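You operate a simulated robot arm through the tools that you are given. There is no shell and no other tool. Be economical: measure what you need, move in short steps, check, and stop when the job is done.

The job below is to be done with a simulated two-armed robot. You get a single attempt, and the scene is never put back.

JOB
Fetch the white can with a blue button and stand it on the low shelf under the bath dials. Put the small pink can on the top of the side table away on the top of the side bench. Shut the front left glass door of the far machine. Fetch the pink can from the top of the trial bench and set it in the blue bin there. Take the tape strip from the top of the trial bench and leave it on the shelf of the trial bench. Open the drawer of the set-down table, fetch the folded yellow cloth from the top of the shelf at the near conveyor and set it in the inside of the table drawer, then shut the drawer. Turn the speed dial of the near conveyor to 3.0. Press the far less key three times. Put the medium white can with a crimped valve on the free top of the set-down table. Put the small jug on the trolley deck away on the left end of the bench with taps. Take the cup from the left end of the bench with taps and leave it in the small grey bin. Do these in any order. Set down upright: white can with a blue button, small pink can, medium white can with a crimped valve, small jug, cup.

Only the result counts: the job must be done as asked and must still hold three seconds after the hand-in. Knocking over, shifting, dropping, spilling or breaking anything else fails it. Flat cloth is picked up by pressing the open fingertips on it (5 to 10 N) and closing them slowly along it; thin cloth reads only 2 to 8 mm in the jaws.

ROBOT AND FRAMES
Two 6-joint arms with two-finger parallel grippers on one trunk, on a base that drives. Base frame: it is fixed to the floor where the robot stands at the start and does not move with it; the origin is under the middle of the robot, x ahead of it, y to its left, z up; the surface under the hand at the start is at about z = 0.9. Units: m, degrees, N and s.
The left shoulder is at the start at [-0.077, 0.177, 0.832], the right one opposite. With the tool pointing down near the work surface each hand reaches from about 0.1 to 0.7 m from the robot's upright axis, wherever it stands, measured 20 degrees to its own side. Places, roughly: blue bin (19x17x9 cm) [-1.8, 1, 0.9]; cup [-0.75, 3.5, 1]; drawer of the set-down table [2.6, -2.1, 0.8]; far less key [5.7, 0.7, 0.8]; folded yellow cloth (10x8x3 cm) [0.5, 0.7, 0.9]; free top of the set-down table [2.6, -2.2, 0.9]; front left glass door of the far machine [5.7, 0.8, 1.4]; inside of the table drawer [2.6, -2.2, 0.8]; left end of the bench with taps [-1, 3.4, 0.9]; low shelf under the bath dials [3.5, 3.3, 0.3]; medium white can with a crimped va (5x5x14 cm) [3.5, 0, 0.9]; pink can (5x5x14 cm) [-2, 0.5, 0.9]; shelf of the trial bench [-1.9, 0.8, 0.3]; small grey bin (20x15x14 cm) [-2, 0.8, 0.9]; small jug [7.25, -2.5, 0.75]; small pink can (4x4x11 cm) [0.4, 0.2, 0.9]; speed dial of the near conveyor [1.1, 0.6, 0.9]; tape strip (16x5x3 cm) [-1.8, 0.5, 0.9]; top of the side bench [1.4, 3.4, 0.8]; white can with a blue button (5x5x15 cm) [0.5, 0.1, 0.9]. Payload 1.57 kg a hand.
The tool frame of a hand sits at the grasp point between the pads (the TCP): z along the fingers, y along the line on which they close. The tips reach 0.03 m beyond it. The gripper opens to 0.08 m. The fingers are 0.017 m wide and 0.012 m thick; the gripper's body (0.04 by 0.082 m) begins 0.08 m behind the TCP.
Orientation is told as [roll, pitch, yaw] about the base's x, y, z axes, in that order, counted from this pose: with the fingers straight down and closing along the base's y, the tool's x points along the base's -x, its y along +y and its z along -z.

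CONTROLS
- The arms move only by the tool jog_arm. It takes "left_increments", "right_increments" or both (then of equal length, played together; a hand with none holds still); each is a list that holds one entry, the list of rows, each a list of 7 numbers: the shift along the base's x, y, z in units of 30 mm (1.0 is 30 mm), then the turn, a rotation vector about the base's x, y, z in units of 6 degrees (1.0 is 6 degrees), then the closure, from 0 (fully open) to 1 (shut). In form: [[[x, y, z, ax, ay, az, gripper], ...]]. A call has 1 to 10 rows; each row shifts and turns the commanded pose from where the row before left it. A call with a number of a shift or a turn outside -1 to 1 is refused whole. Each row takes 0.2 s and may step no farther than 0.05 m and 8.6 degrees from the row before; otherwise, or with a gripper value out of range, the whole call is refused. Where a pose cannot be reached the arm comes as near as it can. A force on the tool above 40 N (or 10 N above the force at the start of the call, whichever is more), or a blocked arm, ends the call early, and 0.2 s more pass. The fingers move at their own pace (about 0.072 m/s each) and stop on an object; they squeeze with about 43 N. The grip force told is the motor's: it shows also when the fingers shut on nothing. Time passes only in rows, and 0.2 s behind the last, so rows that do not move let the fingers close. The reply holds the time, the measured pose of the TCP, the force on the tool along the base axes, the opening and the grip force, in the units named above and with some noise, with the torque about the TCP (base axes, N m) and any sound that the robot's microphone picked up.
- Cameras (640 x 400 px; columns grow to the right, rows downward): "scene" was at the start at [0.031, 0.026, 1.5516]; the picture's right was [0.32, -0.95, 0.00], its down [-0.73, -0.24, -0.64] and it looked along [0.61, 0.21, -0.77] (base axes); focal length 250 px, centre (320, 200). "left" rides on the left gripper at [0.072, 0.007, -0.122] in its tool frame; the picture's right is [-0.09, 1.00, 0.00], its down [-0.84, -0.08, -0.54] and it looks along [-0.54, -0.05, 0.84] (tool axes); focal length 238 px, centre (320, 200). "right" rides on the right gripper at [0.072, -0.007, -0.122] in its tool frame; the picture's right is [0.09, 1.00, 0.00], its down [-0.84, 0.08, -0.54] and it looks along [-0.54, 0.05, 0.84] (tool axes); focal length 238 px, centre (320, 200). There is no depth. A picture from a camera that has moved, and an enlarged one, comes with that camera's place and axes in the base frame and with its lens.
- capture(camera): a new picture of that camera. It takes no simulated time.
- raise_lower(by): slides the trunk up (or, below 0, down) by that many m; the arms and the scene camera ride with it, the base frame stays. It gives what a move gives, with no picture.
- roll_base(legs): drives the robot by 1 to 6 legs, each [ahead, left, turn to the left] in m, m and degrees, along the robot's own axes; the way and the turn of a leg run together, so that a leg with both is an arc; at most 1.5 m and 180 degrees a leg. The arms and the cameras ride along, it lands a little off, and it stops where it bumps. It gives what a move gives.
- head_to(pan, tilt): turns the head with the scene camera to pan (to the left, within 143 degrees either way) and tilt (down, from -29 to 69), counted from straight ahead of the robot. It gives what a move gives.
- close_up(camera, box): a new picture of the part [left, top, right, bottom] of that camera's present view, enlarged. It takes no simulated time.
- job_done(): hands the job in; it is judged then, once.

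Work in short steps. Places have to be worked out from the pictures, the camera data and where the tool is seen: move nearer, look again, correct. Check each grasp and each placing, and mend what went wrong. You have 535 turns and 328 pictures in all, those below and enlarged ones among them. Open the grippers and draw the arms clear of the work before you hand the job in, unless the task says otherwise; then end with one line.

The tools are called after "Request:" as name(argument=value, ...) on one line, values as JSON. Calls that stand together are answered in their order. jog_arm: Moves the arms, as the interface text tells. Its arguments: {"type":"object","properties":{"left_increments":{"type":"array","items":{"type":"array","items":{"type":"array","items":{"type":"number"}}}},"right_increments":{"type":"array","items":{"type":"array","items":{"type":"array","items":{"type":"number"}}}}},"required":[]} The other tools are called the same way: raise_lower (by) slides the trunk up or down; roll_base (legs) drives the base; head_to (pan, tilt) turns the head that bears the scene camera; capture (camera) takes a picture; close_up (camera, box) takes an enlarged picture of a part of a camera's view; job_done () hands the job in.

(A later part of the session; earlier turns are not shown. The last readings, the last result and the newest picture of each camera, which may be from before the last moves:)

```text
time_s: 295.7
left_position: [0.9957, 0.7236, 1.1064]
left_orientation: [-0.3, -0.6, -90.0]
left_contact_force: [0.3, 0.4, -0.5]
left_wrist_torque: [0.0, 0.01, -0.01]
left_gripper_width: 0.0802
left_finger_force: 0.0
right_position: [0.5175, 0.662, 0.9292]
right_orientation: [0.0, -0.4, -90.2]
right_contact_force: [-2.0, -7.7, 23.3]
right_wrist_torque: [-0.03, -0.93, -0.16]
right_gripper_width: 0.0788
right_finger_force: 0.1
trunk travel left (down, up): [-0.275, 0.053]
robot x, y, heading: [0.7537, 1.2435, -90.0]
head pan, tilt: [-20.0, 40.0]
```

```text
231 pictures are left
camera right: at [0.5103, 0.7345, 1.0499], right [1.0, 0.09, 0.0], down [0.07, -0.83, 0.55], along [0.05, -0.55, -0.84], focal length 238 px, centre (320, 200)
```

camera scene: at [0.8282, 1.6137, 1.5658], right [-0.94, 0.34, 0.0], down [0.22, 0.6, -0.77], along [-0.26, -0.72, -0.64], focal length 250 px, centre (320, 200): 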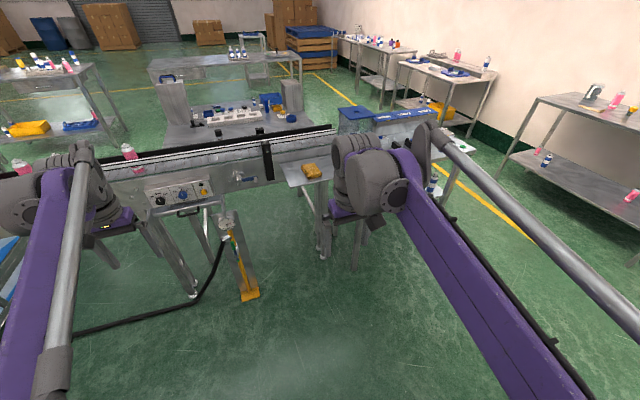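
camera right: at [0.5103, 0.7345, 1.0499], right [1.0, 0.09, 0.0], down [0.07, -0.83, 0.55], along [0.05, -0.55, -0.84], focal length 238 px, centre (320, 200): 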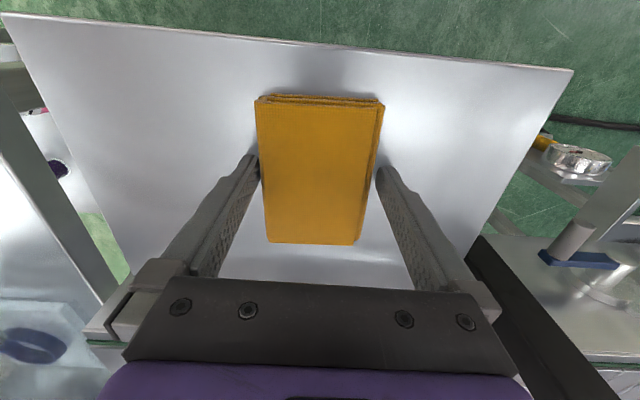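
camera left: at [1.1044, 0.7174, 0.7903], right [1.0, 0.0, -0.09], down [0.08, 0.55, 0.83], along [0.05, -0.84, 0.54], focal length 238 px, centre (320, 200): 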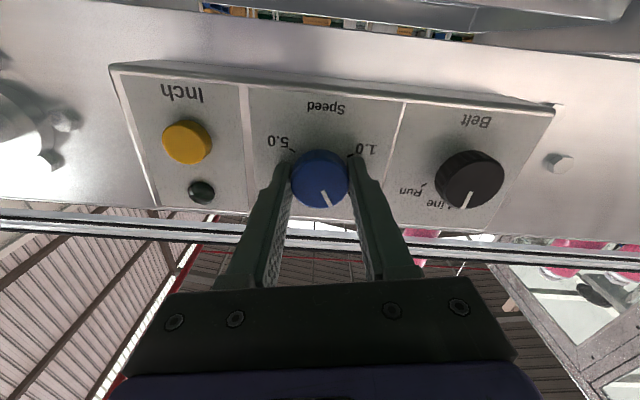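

Fingers straddle the pad already (2 cm deep), the +x finger slightly resting on a layer. Ease up 3 mm and close.

Request:
jog_arm(right_increments=[[[0.05, 0, 0.12, 0, 0, 0, 0], [0, 0, 0, 0, 0, 0, 0.3], [0, 0, 0, 0, 0, 0, 0.5], [0, 0, 0, 0, 0, 0, 0.8], [0, 0, 0, 0, 0, 0, 1], [0, 0, 0, 0, 0, 0, 1]]])

Request:
jog_arm(right_increments=[[[0, 0, 0.5, 0, 0, 0, 1], [0, 0, 1, 0, 0, 0, 1], [0, 0, 1, 0, 0, 0, 1]]])

Request:
capture(camera="right")

```text
time_s: 297.1
left_position: [0.9952, 0.7217, 1.1059]
left_orientation: [-0.3, -0.5, -90.0]
left_contact_force: [0.1, 0.1, 0.2]
left_wrist_torque: [-0.01, 0.03, 0.02]
left_gripper_width: 0.0801
left_finger_force: 0.1
right_position: [0.5176, 0.6614, 0.9322]
right_orientation: [-0.1, -0.1, -90.3]
right_contact_force: [0.7, 0.0, -0.3]
right_wrist_torque: [-0.02, 0.0, -0.03]
right_gripper_width: 0.0688
right_finger_force: 43.2
trunk travel left (down, up): [-0.275, 0.053]
robot x, y, heading: [0.7507, 1.2463, -90.3]
head pan, tilt: [-20.0, 40.0]
```

```text
time_s: 297.9
left_position: [0.9959, 0.7205, 1.105]
left_orientation: [-0.3, -0.5, -90.0]
left_contact_force: [-0.7, 0.0, -1.1]
left_wrist_torque: [0.02, 0.0, -0.03]
left_gripper_width: 0.0797
left_finger_force: 0.0
right_position: [0.517, 0.6636, 1.0073]
right_orientation: [-0.2, -0.2, -90.2]
right_contact_force: [0.7, 0.1, -0.8]
right_wrist_torque: [0.0, 0.0, 0.01]
right_gripper_width: 0.0689
right_finger_force: 43.1
trunk travel left (down, up): [-0.275, 0.053]
robot x, y, heading: [0.7484, 1.2415, -89.9]
head pan, tilt: [-20.0, 40.0]
```

```text
230 pictures are left
camera right: at [0.5108, 0.7357, 1.1264], right [1.0, 0.09, 0.0], down [0.07, -0.84, 0.54], along [0.05, -0.54, -0.84], focal length 238 px, centre (320, 200)
```

right: 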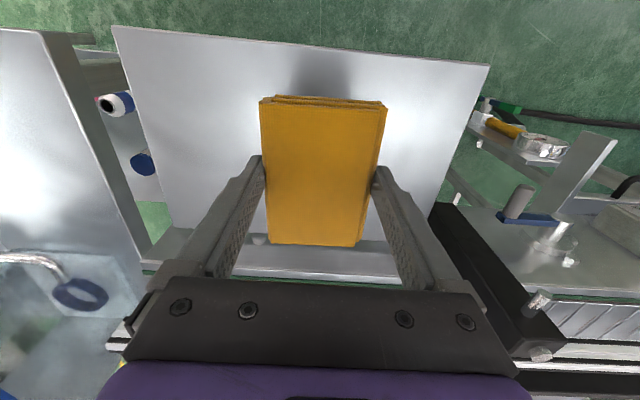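

Cloth is held (69 mm). Lift, tuck both hands, and drive around the west end to the south lane.

Request:
jog_arm(right_increments=[[[0, 0, 1, 0, 0, 0, 1], [0, 0.3, 1, 0, 0, 0, 1], [0, 0.6, 1, 0, 0, 0, 1], [0, 1, 1, 0, 0, 0, 1], [0, 1, 0.5, 0, 0, 0, 1], [0, 1, 0, 0, 0, 0, 1], [0, 1, 0, 0, 0, 0, 1]]], left_increments=[[[0, 0.8, 0.3, 0, 0, 0, 0], [0, 0.8, 0.3, 0, 0, 0, 0], [0, 0.8, 0.3, 0, 0, 0, 0], [0, 0.8, 0.3, 0, 0, 0, 0], [0, 0.8, 0.3, 0, 0, 0, 0], [0, 0, 0, 0, 0, 0, 0], [0, 0, 0, 0, 0, 0, 0]]])

Request:
roll_base(legs=[[-0.4, 0, 0], [0, -1.4, 0], [0, -0.35, 0]])

Request:
head_to(pan=10, tilt=20)

Request:
capture(camera="scene")

```text
time_s: 299.5
left_position: [0.9965, 0.8431, 1.1499]
left_orientation: [-0.3, -0.6, -90.0]
left_contact_force: [-0.8, 0.1, 0.3]
left_wrist_torque: [-0.04, 0.0, -0.04]
left_gripper_width: 0.0802
left_finger_force: 0.0
right_position: [0.5178, 0.8093, 1.137]
right_orientation: [-0.1, -0.3, -90.3]
right_contact_force: [-0.4, 0.6, -0.7]
right_wrist_torque: [-0.06, -0.03, 0.06]
right_gripper_width: 0.0689
right_finger_force: 42.6
trunk travel left (down, up): [-0.275, 0.053]
robot x, y, heading: [0.7479, 1.2431, -90.3]
head pan, tilt: [-20.0, 40.0]
```

```text
time_s: 317.4
left_position: [-0.7517, 1.2201, 1.1497]
left_orientation: [-0.2, -0.6, -88.1]
left_contact_force: [0.1, -1.0, -0.7]
left_wrist_torque: [0.03, 0.0, -0.01]
left_gripper_width: 0.0799
left_finger_force: 0.0
right_position: [-1.2296, 1.1693, 1.1375]
right_orientation: [0.1, -0.2, -88.4]
right_contact_force: [0.0, 0.6, -0.9]
right_wrist_torque: [0.02, 0.02, 0.01]
right_gripper_width: 0.0683
right_finger_force: 43.0
trunk travel left (down, up): [-0.275, 0.053]
robot x, y, heading: [-1.0111, 1.6139, -88.1]
head pan, tilt: [-20.0, 40.0]
```

```text
time_s: 318.4
left_position: [-0.7517, 1.2215, 1.148]
left_orientation: [-0.4, -0.5, -88.1]
left_contact_force: [-0.6, -0.5, -0.4]
left_wrist_torque: [-0.03, -0.02, 0.01]
left_gripper_width: 0.0798
left_finger_force: 0.0
right_position: [-1.229, 1.1701, 1.1376]
right_orientation: [0.0, -0.2, -88.3]
right_contact_force: [-0.8, 0.2, -0.5]
right_wrist_torque: [0.0, 0.02, 0.0]
right_gripper_width: 0.0687
right_finger_force: 42.9
trunk travel left (down, up): [-0.275, 0.053]
robot x, y, heading: [-1.0132, 1.6157, -88.2]
head pan, tilt: [10.0, 20.0]
```

```text
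229 pictures are left
camera scene: at [-0.9949, 1.5653, 1.5971], right [-0.98, -0.2, 0.0], down [-0.07, 0.34, -0.94], along [0.19, -0.92, -0.34], focal length 250 px, centre (320, 200)
```

scene: 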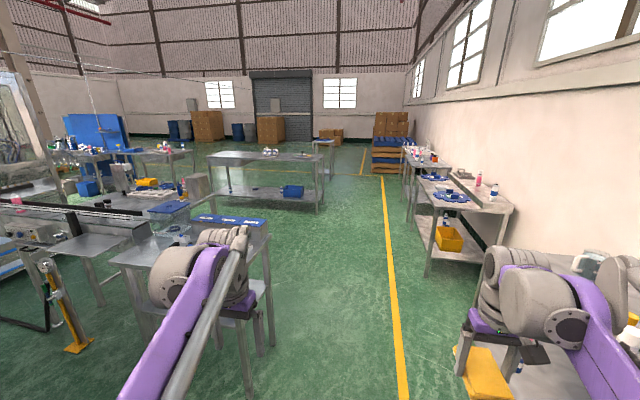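

Lane is clear. Drive south, then east along y≈-1.1.

Request:
roll_base(legs=[[1.4, 0, -1.5], [1.3, 0, 0], [0, 1.3, 0], [0, 1.3, 0]])

Request:
head_to(pan=30, tilt=20)

Request:
capture(camera="scene")

```text
time_s: 353.9
left_position: [1.9633, -1.3196, 1.1492]
left_orientation: [-0.3, -0.4, -86.4]
left_contact_force: [-0.4, -0.5, -0.3]
left_wrist_torque: [0.0, 0.01, -0.02]
left_gripper_width: 0.0802
left_finger_force: 0.1
right_position: [1.4876, -1.3863, 1.1373]
right_orientation: [0.0, -0.2, -86.7]
right_contact_force: [0.3, -0.1, -0.6]
right_wrist_torque: [0.01, 0.0, 0.03]
right_gripper_width: 0.0688
right_finger_force: 42.9
trunk travel left (down, up): [-0.275, 0.053]
robot x, y, heading: [1.6897, -0.9366, -86.7]
head pan, tilt: [10.0, 20.0]
```

```text
time_s: 354.7
left_position: [1.9635, -1.3203, 1.1489]
left_orientation: [-0.3, -0.5, -86.3]
left_contact_force: [0.1, -0.3, -0.4]
left_wrist_torque: [-0.01, 0.02, -0.04]
left_gripper_width: 0.08
left_finger_force: 0.1
right_position: [1.487, -1.3855, 1.1381]
right_orientation: [0.0, -0.2, -86.6]
right_contact_force: [0.2, -0.4, -0.3]
right_wrist_torque: [-0.05, -0.04, 0.02]
right_gripper_width: 0.0687
right_finger_force: 42.9
trunk travel left (down, up): [-0.275, 0.053]
robot x, y, heading: [1.6921, -0.9376, -86.4]
head pan, tilt: [30.0, 20.0]
```

```text
228 pictures are left
camera scene: at [1.7397, -0.97, 1.5972], right [-0.83, -0.55, 0.0], down [-0.19, 0.29, -0.94], along [0.52, -0.78, -0.34], focal length 250 px, centre (320, 200)
```

scene: 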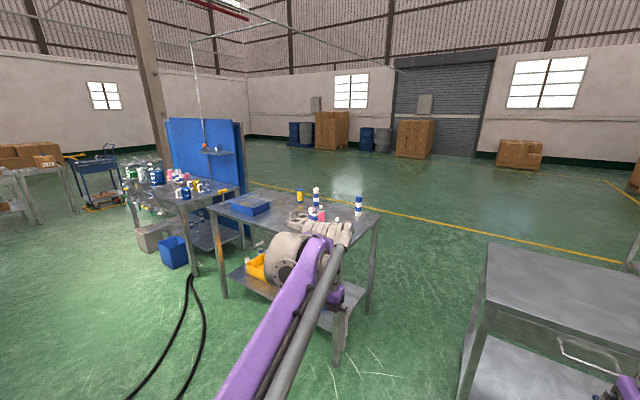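

The table with bottles (x 2.3–3.4, y −2.6…−2.0) matches the set-down table. Shift east to face it.

Request:
roll_base(legs=[[0, 0.95, -3.4]])

Request:
head_to(pan=0, tilt=40)

Request:
capture(camera="scene")

```text
time_s: 363.5
left_position: [2.8875, -1.3312, 1.1482]
left_orientation: [-0.3, -0.4, -91.8]
left_contact_force: [-0.3, 0.1, 0.8]
left_wrist_torque: [0.03, 0.0, -0.03]
left_gripper_width: 0.0797
left_finger_force: 0.1
right_position: [2.4078, -1.3503, 1.1379]
right_orientation: [0.0, -0.2, -91.9]
right_contact_force: [-0.5, 0.4, -0.3]
right_wrist_torque: [0.0, -0.03, 0.0]
right_gripper_width: 0.0689
right_finger_force: 43.1
trunk travel left (down, up): [-0.275, 0.053]
robot x, y, heading: [2.6521, -0.9197, -91.7]
head pan, tilt: [30.0, 20.0]
```

```text
time_s: 364.5
left_position: [2.8876, -1.3318, 1.1485]
left_orientation: [-0.4, -0.5, -91.8]
left_contact_force: [0.6, 0.4, 0.2]
left_wrist_torque: [0.02, -0.01, -0.02]
left_gripper_width: 0.0802
left_finger_force: 0.0
right_position: [2.408, -1.3502, 1.138]
right_orientation: [0.0, -0.2, -92.0]
right_contact_force: [0.4, -0.3, -0.2]
right_wrist_torque: [0.01, 0.03, -0.01]
right_gripper_width: 0.0687
right_finger_force: 42.9
trunk travel left (down, up): [-0.275, 0.053]
robot x, y, heading: [2.6542, -0.9237, -92.0]
head pan, tilt: [0.0, 40.0]
```

```text
227 pictures are left
camera scene: at [2.651, -0.9643, 1.5658], right [-1.0, 0.03, 0.0], down [0.02, 0.64, -0.77], along [-0.03, -0.77, -0.64], focal length 250 px, centre (320, 200)
```

scene: 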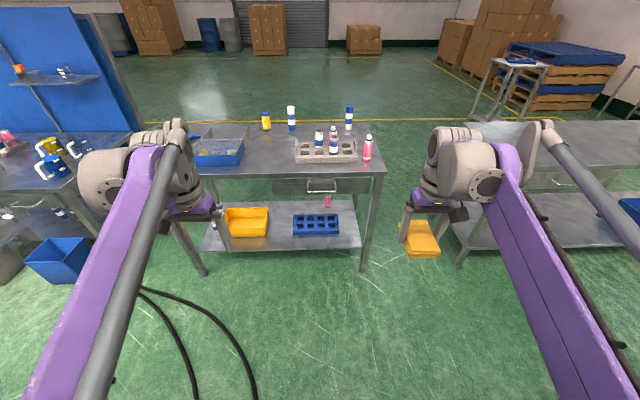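

The drawer with a bar handle is right there. Enlarge it.

Request:
close_up(camera="scene", box=[250, 110, 400, 204])

```text
4.26 times, centred on (325, 157) of scene
camera zoom: at [2.651, -0.9643, 1.5658], right [-1.0, 0.03, 0.0], down [0.02, 0.64, -0.77], along [-0.03, -0.77, -0.64], focal length 1065 px, centre (299, 383)
```

zoom: 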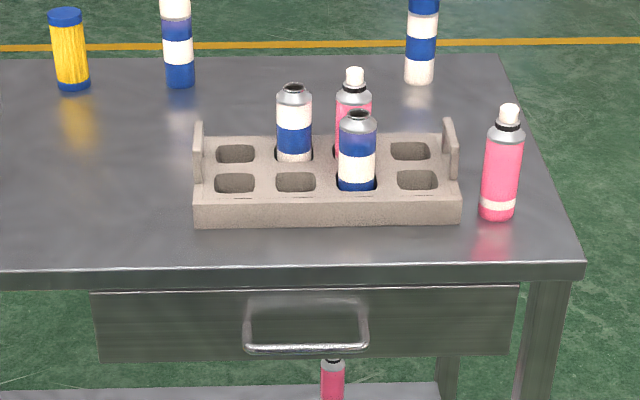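

Bar handle centred ≈(2.60,−1.95,0.80). Shift base right 0.3 m, lower trunk, and point the left hand forward with the closing axis vertical.

Request:
roll_base(legs=[[0, -0.3, 1.8]])

Request:
raise_lower(by=-0.13)

Request:
jog_arm(left_increments=[[[0, 0, -0.4, -1, 0, 0, 0], [0, 0, -0.4, -1, 0, 0, 0], [0, 0, -0.4, -1, 0, 0, 0], [0, 0, -0.4, -1, 0, 0, 0], [0, 0, -0.4, -1, 0, 0, 0], [0, 0, -0.4, -1, 0, 0, 0], [0, 0, -0.4, -1, 0, 0, 0], [0, 0, -0.4, -1, 0, 0, 0], [0, 0, -0.4, -1, 0, 0, 0], [0, 0, -0.4, -1, 0, 0, 0]]])

Request:
jog_arm(left_increments=[[[0, 0, -0.4, -1, 0, 0, 0], [0, 0, -0.4, -1, 0, 0, 0], [0, 0, -0.4, -1, 0, 0, 0], [0, 0, -0.4, -1, 0, 0, 0], [0, 0, -0.4, -1, 0, 0, 0]]])

Request:
jog_arm(left_increments=[[[0, 0, 0, 0, 1, 0, 0], [0, 0, 0, 0, 1, 0, 0], [0, 0, 0, 0, 1, 0, 0], [0, 0, 0, 0, 1, 0, 0], [0, 0, 0, 0, 1, 0, 0], [0, 0, 0, 0, 1, 0, 0], [0, 0, 0, 0, 1, 0, 0], [0, 0, 0, 0, 1, 0, 0], [0, 0, 0, 0, 1, 0, 0], [0, 0, 0, 0, 1, 0, 0]]])

Request:
jog_arm(left_increments=[[[0, 0, 0, 0, 1, 0, 0], [0, 0, 0, 0, 1, 0, 0], [0, 0, 0, 0, 1, 0, 0], [0, 0, 0, 0, 1, 0, 0], [0, 0, 0, 0, 1, 0, 0]]])

Request:
capture(camera="scene")

Request:
capture(camera="left")

```text
time_s: 367.6
left_position: [2.6076, -1.3179, 1.1496]
left_orientation: [-0.3, -0.5, -89.9]
left_contact_force: [-0.1, -0.2, 0.5]
left_wrist_torque: [-0.01, 0.05, 0.0]
left_gripper_width: 0.0799
left_finger_force: 0.1
right_position: [2.1287, -1.3535, 1.1389]
right_orientation: [0.0, -0.1, -90.1]
right_contact_force: [-0.6, 0.5, 0.1]
right_wrist_torque: [0.01, 0.03, 0.02]
right_gripper_width: 0.0686
right_finger_force: 43.3
trunk travel left (down, up): [-0.275, 0.053]
robot x, y, heading: [2.3603, -0.9188, -90.2]
head pan, tilt: [0.0, 40.0]
```

```text
time_s: 369.2
left_position: [2.608, -1.3183, 1.0177]
left_orientation: [-0.3, -0.5, -90.0]
left_contact_force: [0.4, 0.7, 0.5]
left_wrist_torque: [0.01, -0.03, 0.01]
left_gripper_width: 0.08
left_finger_force: 0.1
right_position: [2.1302, -1.3531, 1.0072]
right_orientation: [0.0, -0.2, -90.1]
right_contact_force: [-0.1, 0.2, -0.4]
right_wrist_torque: [-0.01, 0.0, 0.01]
right_gripper_width: 0.0687
right_finger_force: 43.1
trunk travel left (down, up): [-0.145, 0.183]
robot x, y, heading: [2.3578, -0.9174, -89.9]
head pan, tilt: [0.0, 40.0]
```

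```text
time_s: 371.4
left_position: [2.6106, -1.3187, 0.8982]
left_orientation: [-0.4, -60.6, -89.9]
left_contact_force: [0.5, 0.1, -0.5]
left_wrist_torque: [-0.02, 0.03, 0.03]
left_gripper_width: 0.08
left_finger_force: 0.1
right_position: [2.1299, -1.3543, 1.0075]
right_orientation: [0.0, -0.3, -90.1]
right_contact_force: [-0.6, -0.5, -0.8]
right_wrist_torque: [0.0, -0.01, 0.01]
right_gripper_width: 0.0688
right_finger_force: 42.9
trunk travel left (down, up): [-0.145, 0.183]
robot x, y, heading: [2.3604, -0.915, -90.2]
head pan, tilt: [0.0, 40.0]
```

```text
time_s: 372.6
left_position: [2.608, -1.3188, 0.839]
left_orientation: [-167.8, -89.5, 77.4]
left_contact_force: [0.2, 0.6, -0.3]
left_wrist_torque: [0.0, -0.04, 0.03]
left_gripper_width: 0.0802
left_finger_force: 0.0
right_position: [2.13, -1.3557, 1.006]
right_orientation: [-0.1, 0.0, -90.2]
right_contact_force: [0.2, 0.1, -1.3]
right_wrist_torque: [0.01, 0.05, 0.0]
right_gripper_width: 0.0687
right_finger_force: 43.5
trunk travel left (down, up): [-0.145, 0.183]
robot x, y, heading: [2.3637, -0.9184, -90.0]
head pan, tilt: [0.0, 40.0]
```

```text
time_s: 374.8
left_position: [2.6082, -1.3176, 0.8385]
left_orientation: [-90.6, -29.7, 0.6]
left_contact_force: [0.3, 0.0, -0.6]
left_wrist_torque: [0.01, 0.03, 0.02]
left_gripper_width: 0.0802
left_finger_force: 0.1
right_position: [2.1302, -1.3538, 1.0077]
right_orientation: [0.0, -0.2, -90.0]
right_contact_force: [-1.3, -0.3, -0.8]
right_wrist_torque: [-0.04, 0.02, -0.02]
right_gripper_width: 0.0687
right_finger_force: 43.2
trunk travel left (down, up): [-0.145, 0.183]
robot x, y, heading: [2.3608, -0.9159, -90.1]
head pan, tilt: [0.0, 40.0]
```

```text
time_s: 376.0
left_position: [2.6072, -1.3172, 0.838]
left_orientation: [-90.3, 0.3, 0.5]
left_contact_force: [0.6, -0.6, 0.3]
left_wrist_torque: [0.01, 0.0, 0.01]
left_gripper_width: 0.0798
left_finger_force: 0.0
right_position: [2.1308, -1.3542, 1.0072]
right_orientation: [0.0, -0.1, -90.1]
right_contact_force: [0.0, 0.2, -0.5]
right_wrist_torque: [-0.02, 0.0, -0.03]
right_gripper_width: 0.0685
right_finger_force: 43.7
trunk travel left (down, up): [-0.145, 0.183]
robot x, y, heading: [2.3592, -0.9178, -90.4]
head pan, tilt: [0.0, 40.0]
```

```text
225 pictures are left
camera scene: at [2.3601, -0.9687, 1.4356], right [-1.0, 0.0, 0.0], down [0.0, 0.64, -0.77], along [0.0, -0.77, -0.64], focal length 250 px, centre (320, 200)
```

scene: 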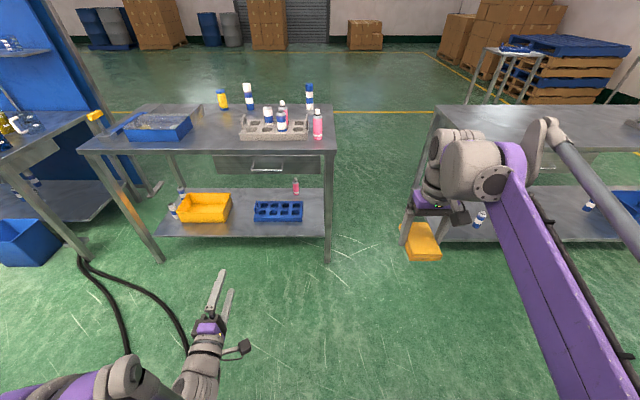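

```text
224 pictures are left
camera left: at [2.5342, -1.197, 0.8312], right [0.09, 0.0, -1.0], down [0.83, 0.55, 0.07], along [0.55, -0.84, 0.05], focal length 238 px, centre (320, 200)
```

left: 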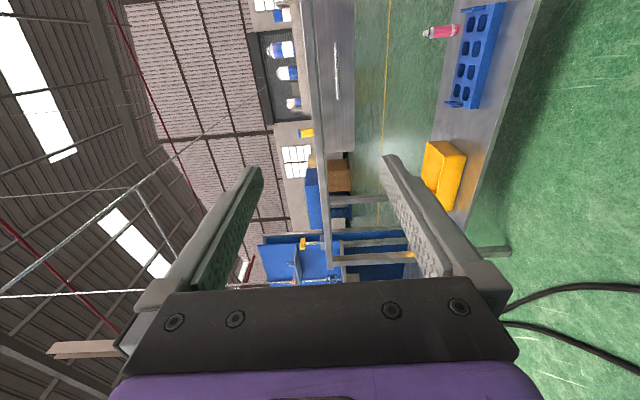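

Enlarge the handle from here for a second fix.

Request:
close_up(camera="scene", box=[200, 130, 360, 230])

Request:
close_up(camera="left", box=[280, 20, 400, 95])

```text
4.00 times, centred on (280, 180) of scene
camera zoom: at [2.3601, -0.9687, 1.4356], right [-1.0, 0.0, 0.0], down [0.0, 0.64, -0.77], along [0.0, -0.77, -0.64], focal length 1002 px, centre (480, 280)
```

zoom: 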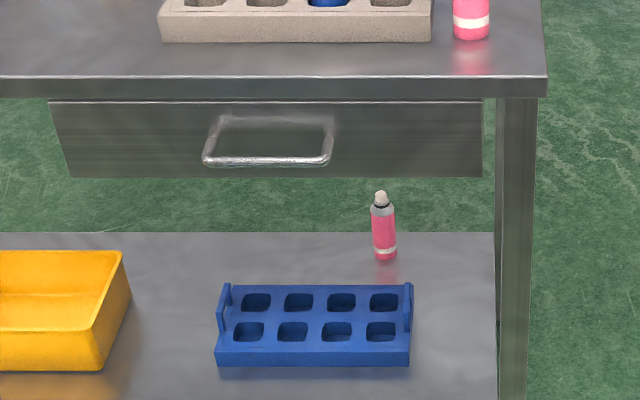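

```text
5.33 times, centred on (340, 58) of left
camera zoom: at [2.5342, -1.197, 0.8312], right [0.09, 0.0, -1.0], down [0.83, 0.55, 0.07], along [0.55, -0.84, 0.05], focal length 1271 px, centre (213, 960)
```

zoom: 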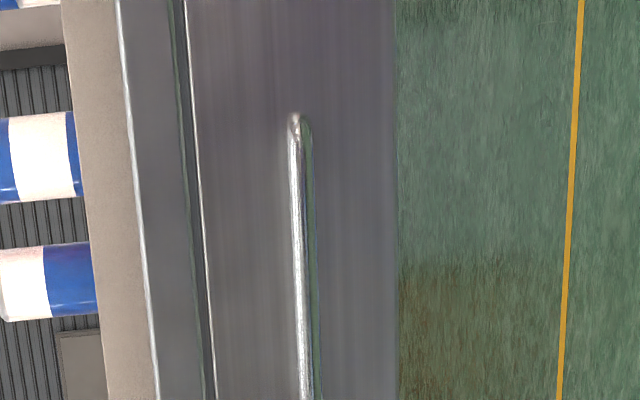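

Handle bar at (2.605,−1.95,0.80) confirmed. Lower the hand, half-close fingers, drive ahead 0.5 m.

Request:
jog_arm(left_increments=[[[0, 0, -0.65, 0, 0, 0, 0.35], [0, 0, -0.65, 0, 0, 0, 0.35]]])

Request:
roll_base(legs=[[0.5, 0, 0]])

Request:
capture(camera="left")

Request:
close_up(camera="scene", box=[180, 170, 340, 270])

```text
time_s: 376.6
left_position: [2.6107, -1.3321, 0.8272]
left_orientation: [-90.1, 0.2, 0.5]
left_contact_force: [0.3, 0.5, 0.7]
left_wrist_torque: [-0.01, -0.02, 0.02]
left_gripper_width: 0.0522
left_finger_force: 0.0
left hand out of reach, approached as far as the arm can: row 1, 2
right_position: [2.1298, -1.353, 1.0078]
right_orientation: [0.0, -0.2, -90.1]
right_contact_force: [0.2, -0.3, -1.5]
right_wrist_torque: [0.03, -0.02, -0.03]
right_gripper_width: 0.0688
right_finger_force: 42.6
trunk travel left (down, up): [-0.145, 0.183]
robot x, y, heading: [2.3605, -0.9182, -90.0]
head pan, tilt: [0.0, 40.0]
```

```text
time_s: 379.5
left_position: [2.6088, -1.8275, 0.8269]
left_orientation: [-90.1, 0.1, 0.5]
left_contact_force: [0.0, -0.9, 0.6]
left_wrist_torque: [-0.04, 0.02, -0.04]
left_gripper_width: 0.0521
left_finger_force: 0.1
right_position: [2.1275, -1.8488, 1.0069]
right_orientation: [0.0, -0.2, -90.1]
right_contact_force: [-0.4, -0.3, -0.1]
right_wrist_torque: [0.0, 0.0, 0.01]
right_gripper_width: 0.0688
right_finger_force: 43.1
trunk travel left (down, up): [-0.145, 0.183]
robot x, y, heading: [2.3609, -1.4064, -90.3]
head pan, tilt: [0.0, 40.0]
```

```text
221 pictures are left
camera left: at [2.5359, -1.7056, 0.8202], right [0.09, 0.0, -1.0], down [0.83, 0.55, 0.07], along [0.55, -0.84, 0.05], focal length 238 px, centre (320, 200)
```

left: 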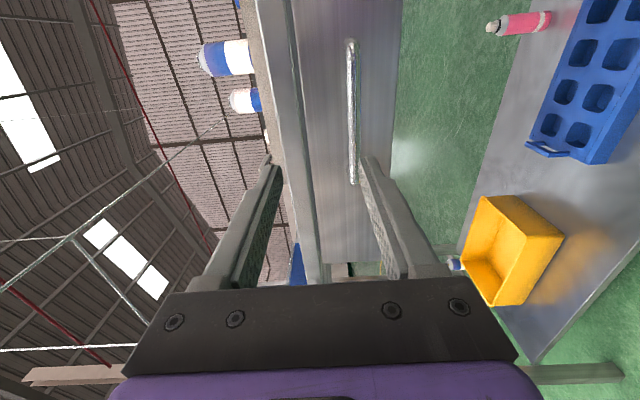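

```text
4.00 times, centred on (260, 220) of scene
camera zoom: at [2.359, -1.4637, 1.4356], right [-1.0, 0.0, 0.0], down [0.0, 0.64, -0.77], along [0.0, -0.77, -0.64], focal length 1002 px, centre (560, 120)
```

zoom: 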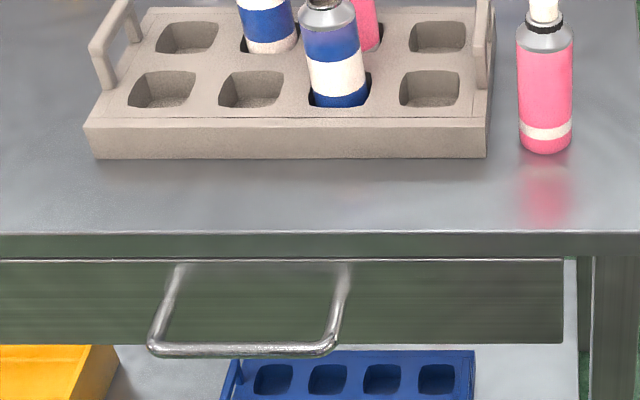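

Bar at z≈0.797; lower trunk 3 cm, then extend to the bar.

Request:
raise_lower(by=-0.03)

Request:
jog_arm(left_increments=[[[0, -0.8, 0, 0, 0, 0, 0.35], [0, -0.8, 0, 0, 0, 0, 0.35], [0, -0.8, 0, 0, 0, 0, 0.35], [0, -0.8, 0, 0, 0, 0, 0.35], [0, -0.8, 0, 0, 0, 0, 0.35]]])

Request:
capture(camera="left")

```text
time_s: 380.3
left_position: [2.6093, -1.8261, 0.7976]
left_orientation: [-90.2, 0.1, 0.4]
left_contact_force: [0.4, -0.5, -0.2]
left_wrist_torque: [-0.03, 0.03, 0.04]
left_gripper_width: 0.0521
left_finger_force: 0.0
right_position: [2.1285, -1.8487, 0.9763]
right_orientation: [0.0, -0.1, -90.3]
right_contact_force: [-0.1, 0.6, -1.8]
right_wrist_torque: [0.01, 0.02, 0.01]
right_gripper_width: 0.0689
right_finger_force: 43.1
trunk travel left (down, up): [-0.115, 0.213]
robot x, y, heading: [2.3562, -1.4072, -90.3]
head pan, tilt: [0.0, 40.0]
```

```text
time_s: 381.5
left_position: [2.6094, -1.9469, 0.7957]
left_orientation: [-90.1, 0.1, 0.4]
left_contact_force: [-0.2, 0.0, -0.6]
left_wrist_torque: [-0.01, 0.0, 0.01]
left_gripper_width: 0.0521
left_finger_force: 0.1
right_position: [2.1279, -1.8484, 0.977]
right_orientation: [0.0, -0.2, -90.2]
right_contact_force: [-0.3, 0.2, -1.2]
right_wrist_torque: [-0.01, -0.02, -0.02]
right_gripper_width: 0.0688
right_finger_force: 43.1
trunk travel left (down, up): [-0.115, 0.213]
robot x, y, heading: [2.3591, -1.4116, -90.2]
head pan, tilt: [0.0, 40.0]
```

```text
219 pictures are left
camera left: at [2.5355, -1.8254, 0.7887], right [0.09, 0.0, -1.0], down [0.83, 0.55, 0.07], along [0.55, -0.84, 0.05], focal length 238 px, centre (320, 200)
```

left: 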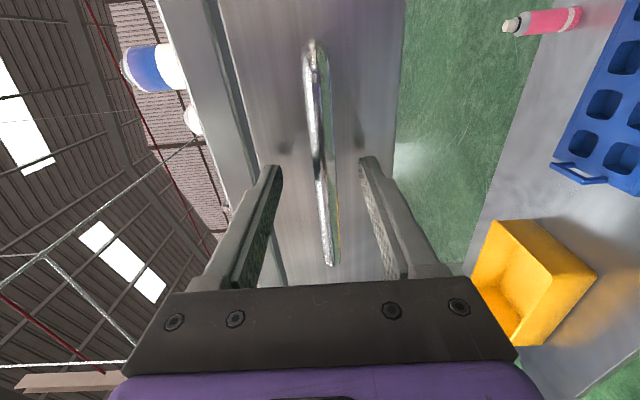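

Bar is between the fingers. Close, then pull by backing the base slowly.

Request:
jog_arm(left_increments=[[[0, 0, 0, 0, 0, 0, 0.7], [0, 0, 0, 0, 0, 0, 1], [0, 0, 0, 0, 0, 0, 1], [0, 0.3, 0, 0, 0, 0, 1], [0, 0.5, 0, 0, 0, 0, 1], [0, 0.5, 0, 0, 0, 0, 1]]])

Request:
roll_base(legs=[[-0.17, 0, 0]])

Request:
capture(camera="scene")

```text
time_s: 382.2
left_position: [2.6093, -1.9467, 0.7925]
left_orientation: [-89.6, 0.0, 0.6]
left_contact_force: [-3.1, 1.7, -25.9]
left_wrist_torque: [0.23, -0.05, 0.0]
left_gripper_width: 0.0139
left_finger_force: 30.1
right_position: [2.1272, -1.8489, 0.9772]
right_orientation: [0.0, -0.1, -90.1]
right_contact_force: [0.4, -1.2, -0.9]
right_wrist_torque: [-0.03, -0.03, 0.0]
right_gripper_width: 0.069
right_finger_force: 42.4
trunk travel left (down, up): [-0.115, 0.213]
robot x, y, heading: [2.3589, -1.4072, -90.6]
head pan, tilt: [0.0, 40.0]
stopped in row 3 (left hand): the force on the tool passed its limit at 45 N (the readings are from after the stop); the commanded pose is now the measured one
```

```text
time_s: 383.5
left_position: [2.6092, -1.8199, 0.793]
left_orientation: [-89.5, 0.0, 0.7]
left_contact_force: [-1.8, 1.2, -11.1]
left_wrist_torque: [0.15, 0.02, 0.83]
left_gripper_width: 0.0138
left_finger_force: 30.3
right_position: [2.1278, -1.722, 0.9774]
right_orientation: [-0.2, -0.1, -90.3]
right_contact_force: [-0.6, -0.4, -0.7]
right_wrist_torque: [0.02, 0.02, -0.03]
right_gripper_width: 0.0685
right_finger_force: 42.9
trunk travel left (down, up): [-0.115, 0.213]
robot x, y, heading: [2.3612, -1.2846, -90.3]
head pan, tilt: [0.0, 40.0]
stopped in leg 1: the force on the tool passed its limit at 43 N (the readings are from after the stop); the commanded pose is now the measured one
```

```text
218 pictures are left
camera scene: at [2.3595, -1.3441, 1.404], right [-1.0, 0.0, 0.0], down [0.0, 0.64, -0.77], along [0.0, -0.77, -0.64], focal length 250 px, centre (320, 200)
```

scene: 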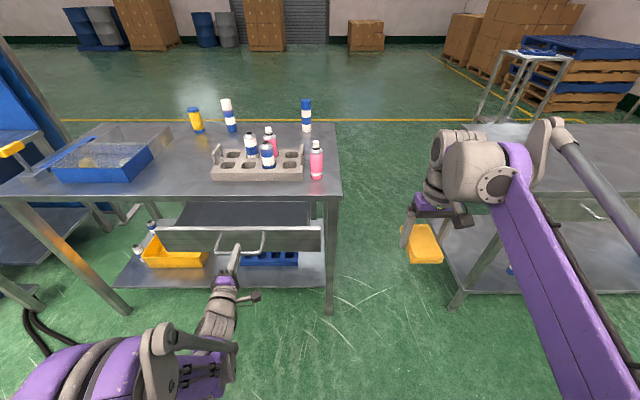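

Drawer opened ~13 cm before a force stop. Continue pulling gently with base.

Request:
roll_base(legs=[[-0.1, 0, 0]])

Request:
capture(camera="scene")

```text
time_s: 384.8
left_position: [2.6093, -1.7144, 0.7936]
left_orientation: [-89.4, -0.1, 0.8]
left_contact_force: [1.1, 0.5, 2.2]
left_wrist_torque: [0.03, -0.01, -0.09]
left_gripper_width: 0.0137
left_finger_force: 29.9
right_position: [2.1284, -1.6182, 0.9768]
right_orientation: [-0.1, -0.2, -90.3]
right_contact_force: [-1.0, 1.6, -0.7]
right_wrist_torque: [0.02, 0.02, 0.02]
right_gripper_width: 0.0684
right_finger_force: 42.6
trunk travel left (down, up): [-0.115, 0.213]
robot x, y, heading: [2.3563, -1.183, -90.0]
head pan, tilt: [0.0, 40.0]
stopped in leg 1: the force on the tool passed its limit at 42 N (the readings are from after the stop); the commanded pose is now the measured one
```

```text
217 pictures are left
camera scene: at [2.3595, -1.2395, 1.404], right [-1.0, 0.0, 0.0], down [0.0, 0.64, -0.77], along [0.0, -0.77, -0.64], focal length 250 px, centre (320, 200)
```

scene: 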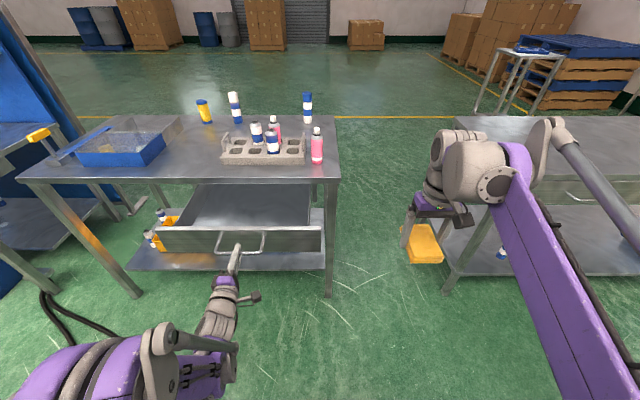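

Drawer is open ≈23 cm. Release the handle, withdraw, and shift the base so the right hand is over the drawer.

Request:
jog_arm(left_increments=[[[0, 0, 0, 0, 0, 0, 0.6], [0, 0, 0, 0, 0, 0, 0.35], [0, 0, 0, 0, 0, 0, 0.35], [0, 0.7, 0, 0, 0, 0, 0.35], [0, 0.9, 0, 0, 0, 0, 0.35], [0, 0.5, 0, 0, 0, 0, 0.35]]])

Request:
raise_lower(by=0.1)

Request:
roll_base(legs=[[-0.1, 0.47, 0]])

Request:
head_to(pan=-10, tilt=45)

Request:
capture(camera="scene")

Request:
capture(camera="right")

```text
time_s: 386.2
left_position: [2.6091, -1.6526, 0.7906]
left_orientation: [-89.4, -0.1, 0.7]
left_contact_force: [0.5, 0.7, 0.6]
left_wrist_torque: [0.0, 0.01, -0.01]
left_gripper_width: 0.0517
left_finger_force: 0.1
right_position: [2.1289, -1.6165, 0.978]
right_orientation: [-0.1, -0.3, -90.2]
right_contact_force: [0.1, -0.3, 0.0]
right_wrist_torque: [0.04, -0.02, 0.0]
right_gripper_width: 0.0688
right_finger_force: 43.3
trunk travel left (down, up): [-0.115, 0.213]
robot x, y, heading: [2.3583, -1.1797, -90.1]
head pan, tilt: [0.0, 40.0]
```

```text
time_s: 387.6
left_position: [2.6098, -1.6509, 0.8918]
left_orientation: [-89.5, -0.1, 0.8]
left_contact_force: [0.0, -0.5, 0.6]
left_wrist_torque: [0.03, -0.01, 0.02]
left_gripper_width: 0.0521
left_finger_force: 0.1
right_position: [2.1282, -1.6169, 1.0775]
right_orientation: [-0.1, -0.1, -90.1]
right_contact_force: [0.2, -0.5, -0.4]
right_wrist_torque: [0.01, -0.01, -0.01]
right_gripper_width: 0.0687
right_finger_force: 42.8
trunk travel left (down, up): [-0.215, 0.113]
robot x, y, heading: [2.3568, -1.1804, -90.1]
head pan, tilt: [0.0, 40.0]
```

```text
time_s: 392.1
left_position: [3.0739, -1.5535, 0.892]
left_orientation: [-89.4, 0.0, 0.6]
left_contact_force: [-0.3, -1.2, -0.4]
left_wrist_torque: [-0.01, -0.01, 0.01]
left_gripper_width: 0.0521
left_finger_force: 0.1
right_position: [2.5922, -1.5185, 1.0779]
right_orientation: [-0.1, -0.2, -90.2]
right_contact_force: [0.2, -0.1, -0.7]
right_wrist_torque: [0.0, -0.05, 0.03]
right_gripper_width: 0.0688
right_finger_force: 42.9
trunk travel left (down, up): [-0.215, 0.113]
robot x, y, heading: [2.8261, -1.0835, -90.2]
head pan, tilt: [0.0, 40.0]
```

```text
time_s: 392.9
left_position: [3.0734, -1.5532, 0.8922]
left_orientation: [-89.4, -0.1, 0.7]
left_contact_force: [1.2, 0.3, -0.7]
left_wrist_torque: [-0.02, 0.01, 0.0]
left_gripper_width: 0.052
left_finger_force: 0.1
right_position: [2.5929, -1.5198, 1.0783]
right_orientation: [0.0, -0.1, -90.2]
right_contact_force: [-0.1, -1.1, -0.5]
right_wrist_torque: [0.01, -0.02, -0.01]
right_gripper_width: 0.0687
right_finger_force: 42.6
trunk travel left (down, up): [-0.215, 0.113]
robot x, y, heading: [2.8275, -1.0823, -90.4]
head pan, tilt: [-10.0, 45.0]
```

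```text
216 pictures are left
camera scene: at [2.8101, -1.1217, 1.4964], right [-0.98, 0.18, 0.0], down [0.12, 0.7, -0.71], along [-0.12, -0.7, -0.71], focal length 250 px, centre (320, 200)
```

scene: 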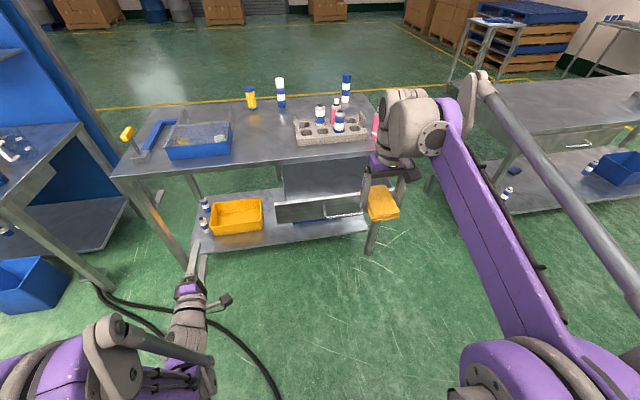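

```text
215 pictures are left
camera right: at [2.5866, -1.4466, 1.1975], right [1.0, 0.09, 0.0], down [0.07, -0.84, 0.54], along [0.05, -0.54, -0.84], focal length 238 px, centre (320, 200)
```

right: 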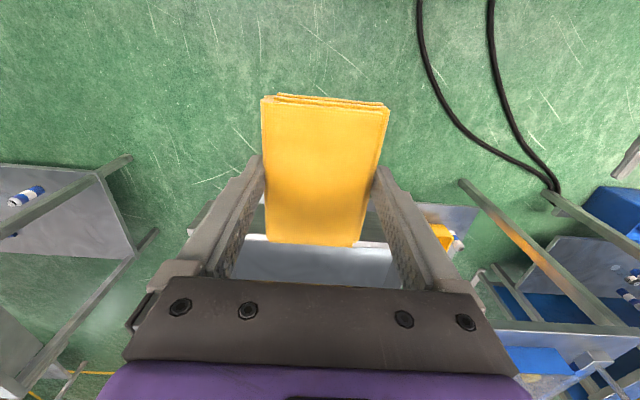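

Drawer interior centre ≈(2.60,−1.88). Roll ahead 0.2 m and bring the cloth over it.

Request:
roll_base(legs=[[0.2, 0, 0]])

Request:
jog_arm(right_increments=[[[0, -0.9, 0, 0, 0, 0, 1], [0, -0.9, -0.3, 0, 0, 0, 1], [0, -0.9, -0.6, 0, 0, 0, 1], [0, -0.9, -0.6, 0, 0, 0, 1], [0, -0.9, -0.6, 0, 0, 0, 1]]])

Request:
capture(camera="right")

Request:
capture(camera="scene")

```text
time_s: 394.5
left_position: [3.0721, -1.7532, 0.8934]
left_orientation: [-89.4, -0.1, 0.7]
left_contact_force: [-0.3, -0.1, 0.8]
left_wrist_torque: [-0.01, -0.03, 0.02]
left_gripper_width: 0.052
left_finger_force: 0.2
right_position: [2.5927, -1.7183, 1.0771]
right_orientation: [-0.1, -0.1, -90.2]
right_contact_force: [0.5, -0.5, -0.7]
right_wrist_torque: [0.01, -0.01, 0.02]
right_gripper_width: 0.0686
right_finger_force: 42.9
trunk travel left (down, up): [-0.215, 0.113]
robot x, y, heading: [2.8214, -1.2805, -90.1]
head pan, tilt: [-10.0, 45.0]
```

```text
time_s: 395.7
left_position: [3.0734, -1.7534, 0.8928]
left_orientation: [-89.4, -0.1, 0.7]
left_contact_force: [-0.7, 0.9, 0.2]
left_wrist_torque: [0.0, 0.01, -0.01]
left_gripper_width: 0.0522
left_finger_force: 0.1
right_position: [2.593, -1.855, 1.0117]
right_orientation: [-0.1, 0.0, -90.3]
right_contact_force: [-0.1, 0.8, -0.4]
right_wrist_torque: [0.08, 0.01, 0.0]
right_gripper_width: 0.0686
right_finger_force: 42.5
trunk travel left (down, up): [-0.215, 0.113]
robot x, y, heading: [2.827, -1.2789, -90.1]
head pan, tilt: [-10.0, 45.0]
```

```text
214 pictures are left
camera right: at [2.5866, -1.783, 1.1327], right [1.0, 0.09, 0.0], down [0.07, -0.84, 0.54], along [0.05, -0.54, -0.84], focal length 238 px, centre (320, 200)
```

right: 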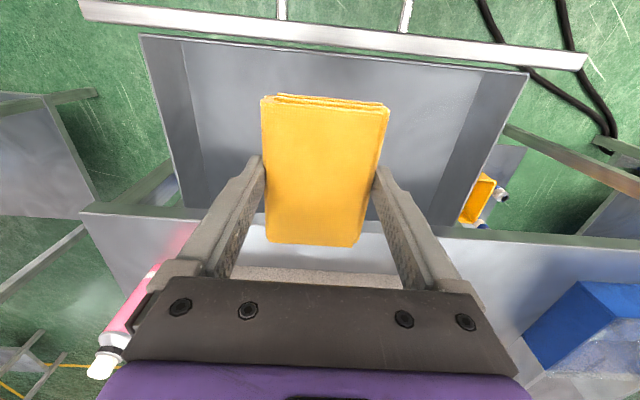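

```text
213 pictures are left
camera scene: at [2.8094, -1.3216, 1.4964], right [-0.98, 0.18, 0.0], down [0.13, 0.7, -0.71], along [-0.13, -0.7, -0.71], focal length 250 px, centre (320, 200)
```

scene: 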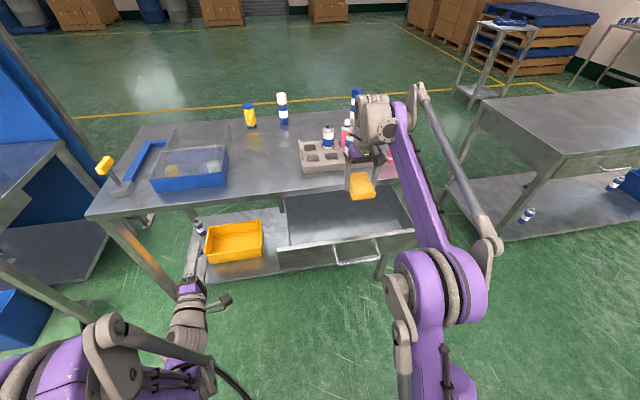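

Interior spans y −1.97…−1.80. Lower at y≈−1.88.

Request:
jog_arm(right_increments=[[[0, -0.8, -0.5, 0, 0, 0, 1], [0, 0, -1, 0, 0, 0, 1], [0, 0, -1, 0, 0, 0, 1], [0, 0, -1, 0, 0, 0, 1], [0, 0, -1, 0, 0, 0, 1], [0, 0, -1, 0, 0, 0, 1], [0, 0, -0.8, 0, 0, 0, 1]]])

Request:
capture(camera="right")

```text
time_s: 397.3
left_position: [3.0724, -1.7531, 0.892]
left_orientation: [-89.3, -0.1, 0.7]
left_contact_force: [0.5, 0.5, 0.8]
left_wrist_torque: [-0.02, -0.01, 0.0]
left_gripper_width: 0.0521
left_finger_force: 0.0
right_position: [2.5905, -1.8747, 0.8264]
right_orientation: [-0.1, -0.2, -90.3]
right_contact_force: [-1.1, -0.8, -0.7]
right_wrist_torque: [0.0, 0.02, 0.02]
right_gripper_width: 0.0687
right_finger_force: 42.9
trunk travel left (down, up): [-0.215, 0.113]
robot x, y, heading: [2.8213, -1.2805, -90.4]
head pan, tilt: [-10.0, 45.0]
```

```text
212 pictures are left
camera right: at [2.5849, -1.8024, 0.9472], right [1.0, 0.09, 0.0], down [0.07, -0.84, 0.54], along [0.05, -0.54, -0.84], focal length 238 px, centre (320, 200)
```

right: 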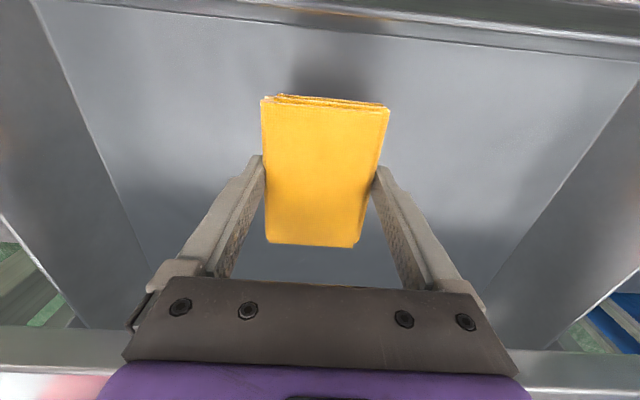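

Inside the drawer. Lower further in small steps to contact.

Request:
jog_arm(right_increments=[[[0, 0, -0.4, 0, 0, 0, 1], [0, 0, -0.25, 0, 0, 0, 1], [0, 0, -0.15, 0, 0, 0, 1], [0, 0, -0.15, 0, 0, 0, 1]]])

Request:
jog_arm(right_increments=[[[0, 0, -0.15, 0, 0, 0, 1], [0, 0, -0.15, 0, 0, 0, 1], [0, 0, -0.15, 0, 0, 0, 1]]])

```text
time_s: 398.3
left_position: [3.0725, -1.7526, 0.8921]
left_orientation: [-89.4, -0.1, 0.7]
left_contact_force: [0.4, 0.8, -0.7]
left_wrist_torque: [-0.01, -0.05, 0.0]
left_gripper_width: 0.052
left_finger_force: 0.0
right_position: [2.5907, -1.8773, 0.7973]
right_orientation: [0.0, -0.2, -90.3]
right_contact_force: [0.0, -0.4, -0.3]
right_wrist_torque: [0.01, 0.0, 0.04]
right_gripper_width: 0.0688
right_finger_force: 43.0
trunk travel left (down, up): [-0.215, 0.113]
robot x, y, heading: [2.8271, -1.277, -90.1]
head pan, tilt: [-10.0, 45.0]
```

```text
time_s: 399.1
left_position: [3.0735, -1.753, 0.8916]
left_orientation: [-89.5, 0.0, 0.8]
left_contact_force: [-0.7, -0.1, 0.5]
left_wrist_torque: [-0.01, -0.01, 0.01]
left_gripper_width: 0.052
left_finger_force: 0.0
right_position: [2.5919, -1.8766, 0.7821]
right_orientation: [-0.1, -0.2, -90.3]
right_contact_force: [0.3, -0.1, -0.4]
right_wrist_torque: [0.0, 0.0, 0.02]
right_gripper_width: 0.0683
right_finger_force: 43.4
trunk travel left (down, up): [-0.215, 0.113]
robot x, y, heading: [2.8242, -1.2823, -90.2]
head pan, tilt: [-10.0, 45.0]
```

Request:
jog_arm(right_increments=[[[0, 0, -0.1, 0, 0, 0, 1], [0, 0, -0.1, 0, 0, 0, 1], [0, 0, -0.1, 0, 0, 0, 1]]])

Request:
capture(camera="right")

```text
time_s: 399.7
left_position: [3.0717, -1.7516, 0.8934]
left_orientation: [-89.5, -0.1, 0.6]
left_contact_force: [-0.7, 0.1, -0.4]
left_wrist_torque: [0.01, -0.01, -0.02]
left_gripper_width: 0.0519
left_finger_force: 0.0
right_position: [2.5912, -1.8759, 0.7825]
right_orientation: [0.0, -0.1, -90.3]
right_contact_force: [-0.6, -0.6, 27.3]
right_wrist_torque: [0.1, -0.44, 0.12]
right_gripper_width: 0.0686
right_finger_force: 43.3
trunk travel left (down, up): [-0.215, 0.113]
robot x, y, heading: [2.8284, -1.2808, -90.3]
head pan, tilt: [-10.0, 45.0]
stopped in row 3 (right hand): the force on the tool passed its limit at 45 N (the readings are from after the stop); the commanded pose is now the measured one
```

```text
211 pictures are left
camera right: at [2.5858, -1.8022, 0.9021], right [1.0, 0.09, 0.0], down [0.07, -0.84, 0.54], along [0.05, -0.54, -0.84], focal length 238 px, centre (320, 200)
```

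right: 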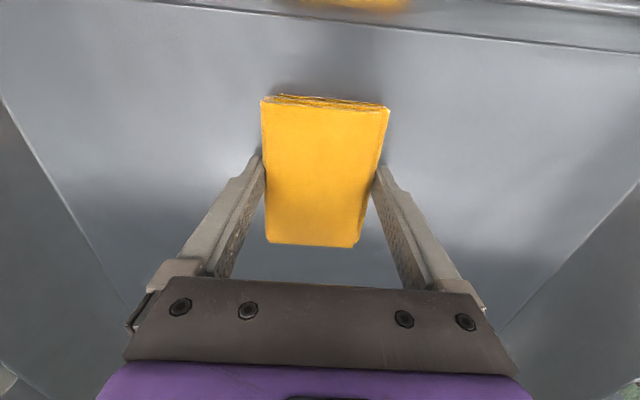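

Contact with the drawer bottom. Release and lift out.

Request:
jog_arm(right_increments=[[[0, 0, 0.05, 0, 0, 0, 0.6], [0, 0, 0, 0, 0, 0, 0.2], [0, 0, 0, 0, 0, 0, 0], [0, 0, 0, 0, 0, 0, 0], [0, 0, 0.5, 0, 0, 0, 0], [0, 0, 1, 0, 0, 0, 0], [0, 0, 1, 0, 0, 0, 0], [0, 0, 1, 0, 0, 0, 0], [0, 0, 1, 0, 0, 0, 0], [0, 0, 1, 0, 0, 0, 0]]])

Request:
jog_arm(right_increments=[[[0, 0, 1, 0, 0, 0, 0], [0, 0, 1, 0, 0, 0, 0], [0, 1, 1, 0, 0, 0, 0], [0, 1, 1, 0, 0, 0, 0], [0, 1, 0, 0, 0, 0, 0], [0, 1, 0, 0, 0, 0, 0], [0, 1, 0, 0, 0, 0, 0], [0, 1, 0, 0, 0, 0, 0]]])

Request:
capture(camera="scene")

```text
time_s: 401.9
left_position: [3.0723, -1.7528, 0.8918]
left_orientation: [-89.4, -0.1, 0.5]
left_contact_force: [0.6, -0.2, 0.2]
left_wrist_torque: [0.01, -0.01, -0.01]
left_gripper_width: 0.052
left_finger_force: 0.0
right_position: [2.5925, -1.8776, 0.9493]
right_orientation: [0.0, -0.1, -90.4]
right_contact_force: [-0.5, -0.2, 0.7]
right_wrist_torque: [0.0, -0.01, 0.03]
right_gripper_width: 0.0798
right_finger_force: 0.1
trunk travel left (down, up): [-0.215, 0.113]
robot x, y, heading: [2.8234, -1.2816, -90.4]
head pan, tilt: [-10.0, 45.0]
```

```text
time_s: 403.7
left_position: [3.0722, -1.7526, 0.8929]
left_orientation: [-89.5, -0.2, 0.8]
left_contact_force: [-0.3, -0.6, -0.7]
left_wrist_torque: [0.01, 0.0, -0.02]
left_gripper_width: 0.052
left_finger_force: 0.0
right_position: [2.5874, -1.692, 1.0667]
right_orientation: [-0.1, -0.3, -90.4]
right_contact_force: [0.0, 0.7, 0.2]
right_wrist_torque: [-0.02, 0.02, 0.04]
right_gripper_width: 0.08
right_finger_force: 0.2
trunk travel left (down, up): [-0.215, 0.113]
robot x, y, heading: [2.8241, -1.2839, -90.2]
head pan, tilt: [-10.0, 45.0]
```

```text
210 pictures are left
camera scene: at [2.8096, -1.3193, 1.4964], right [-0.98, 0.18, 0.0], down [0.13, 0.7, -0.71], along [-0.13, -0.7, -0.71], focal length 250 px, centre (320, 200)
```

scene: 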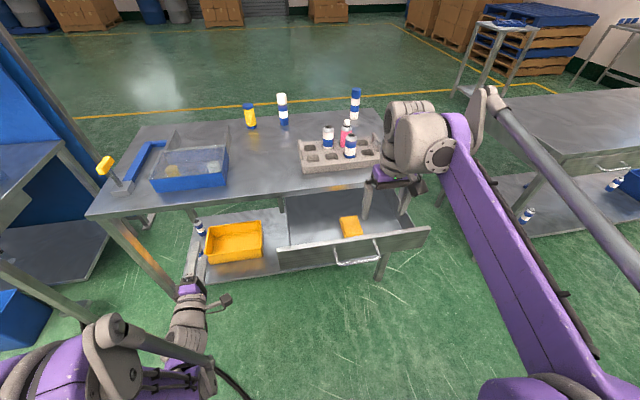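

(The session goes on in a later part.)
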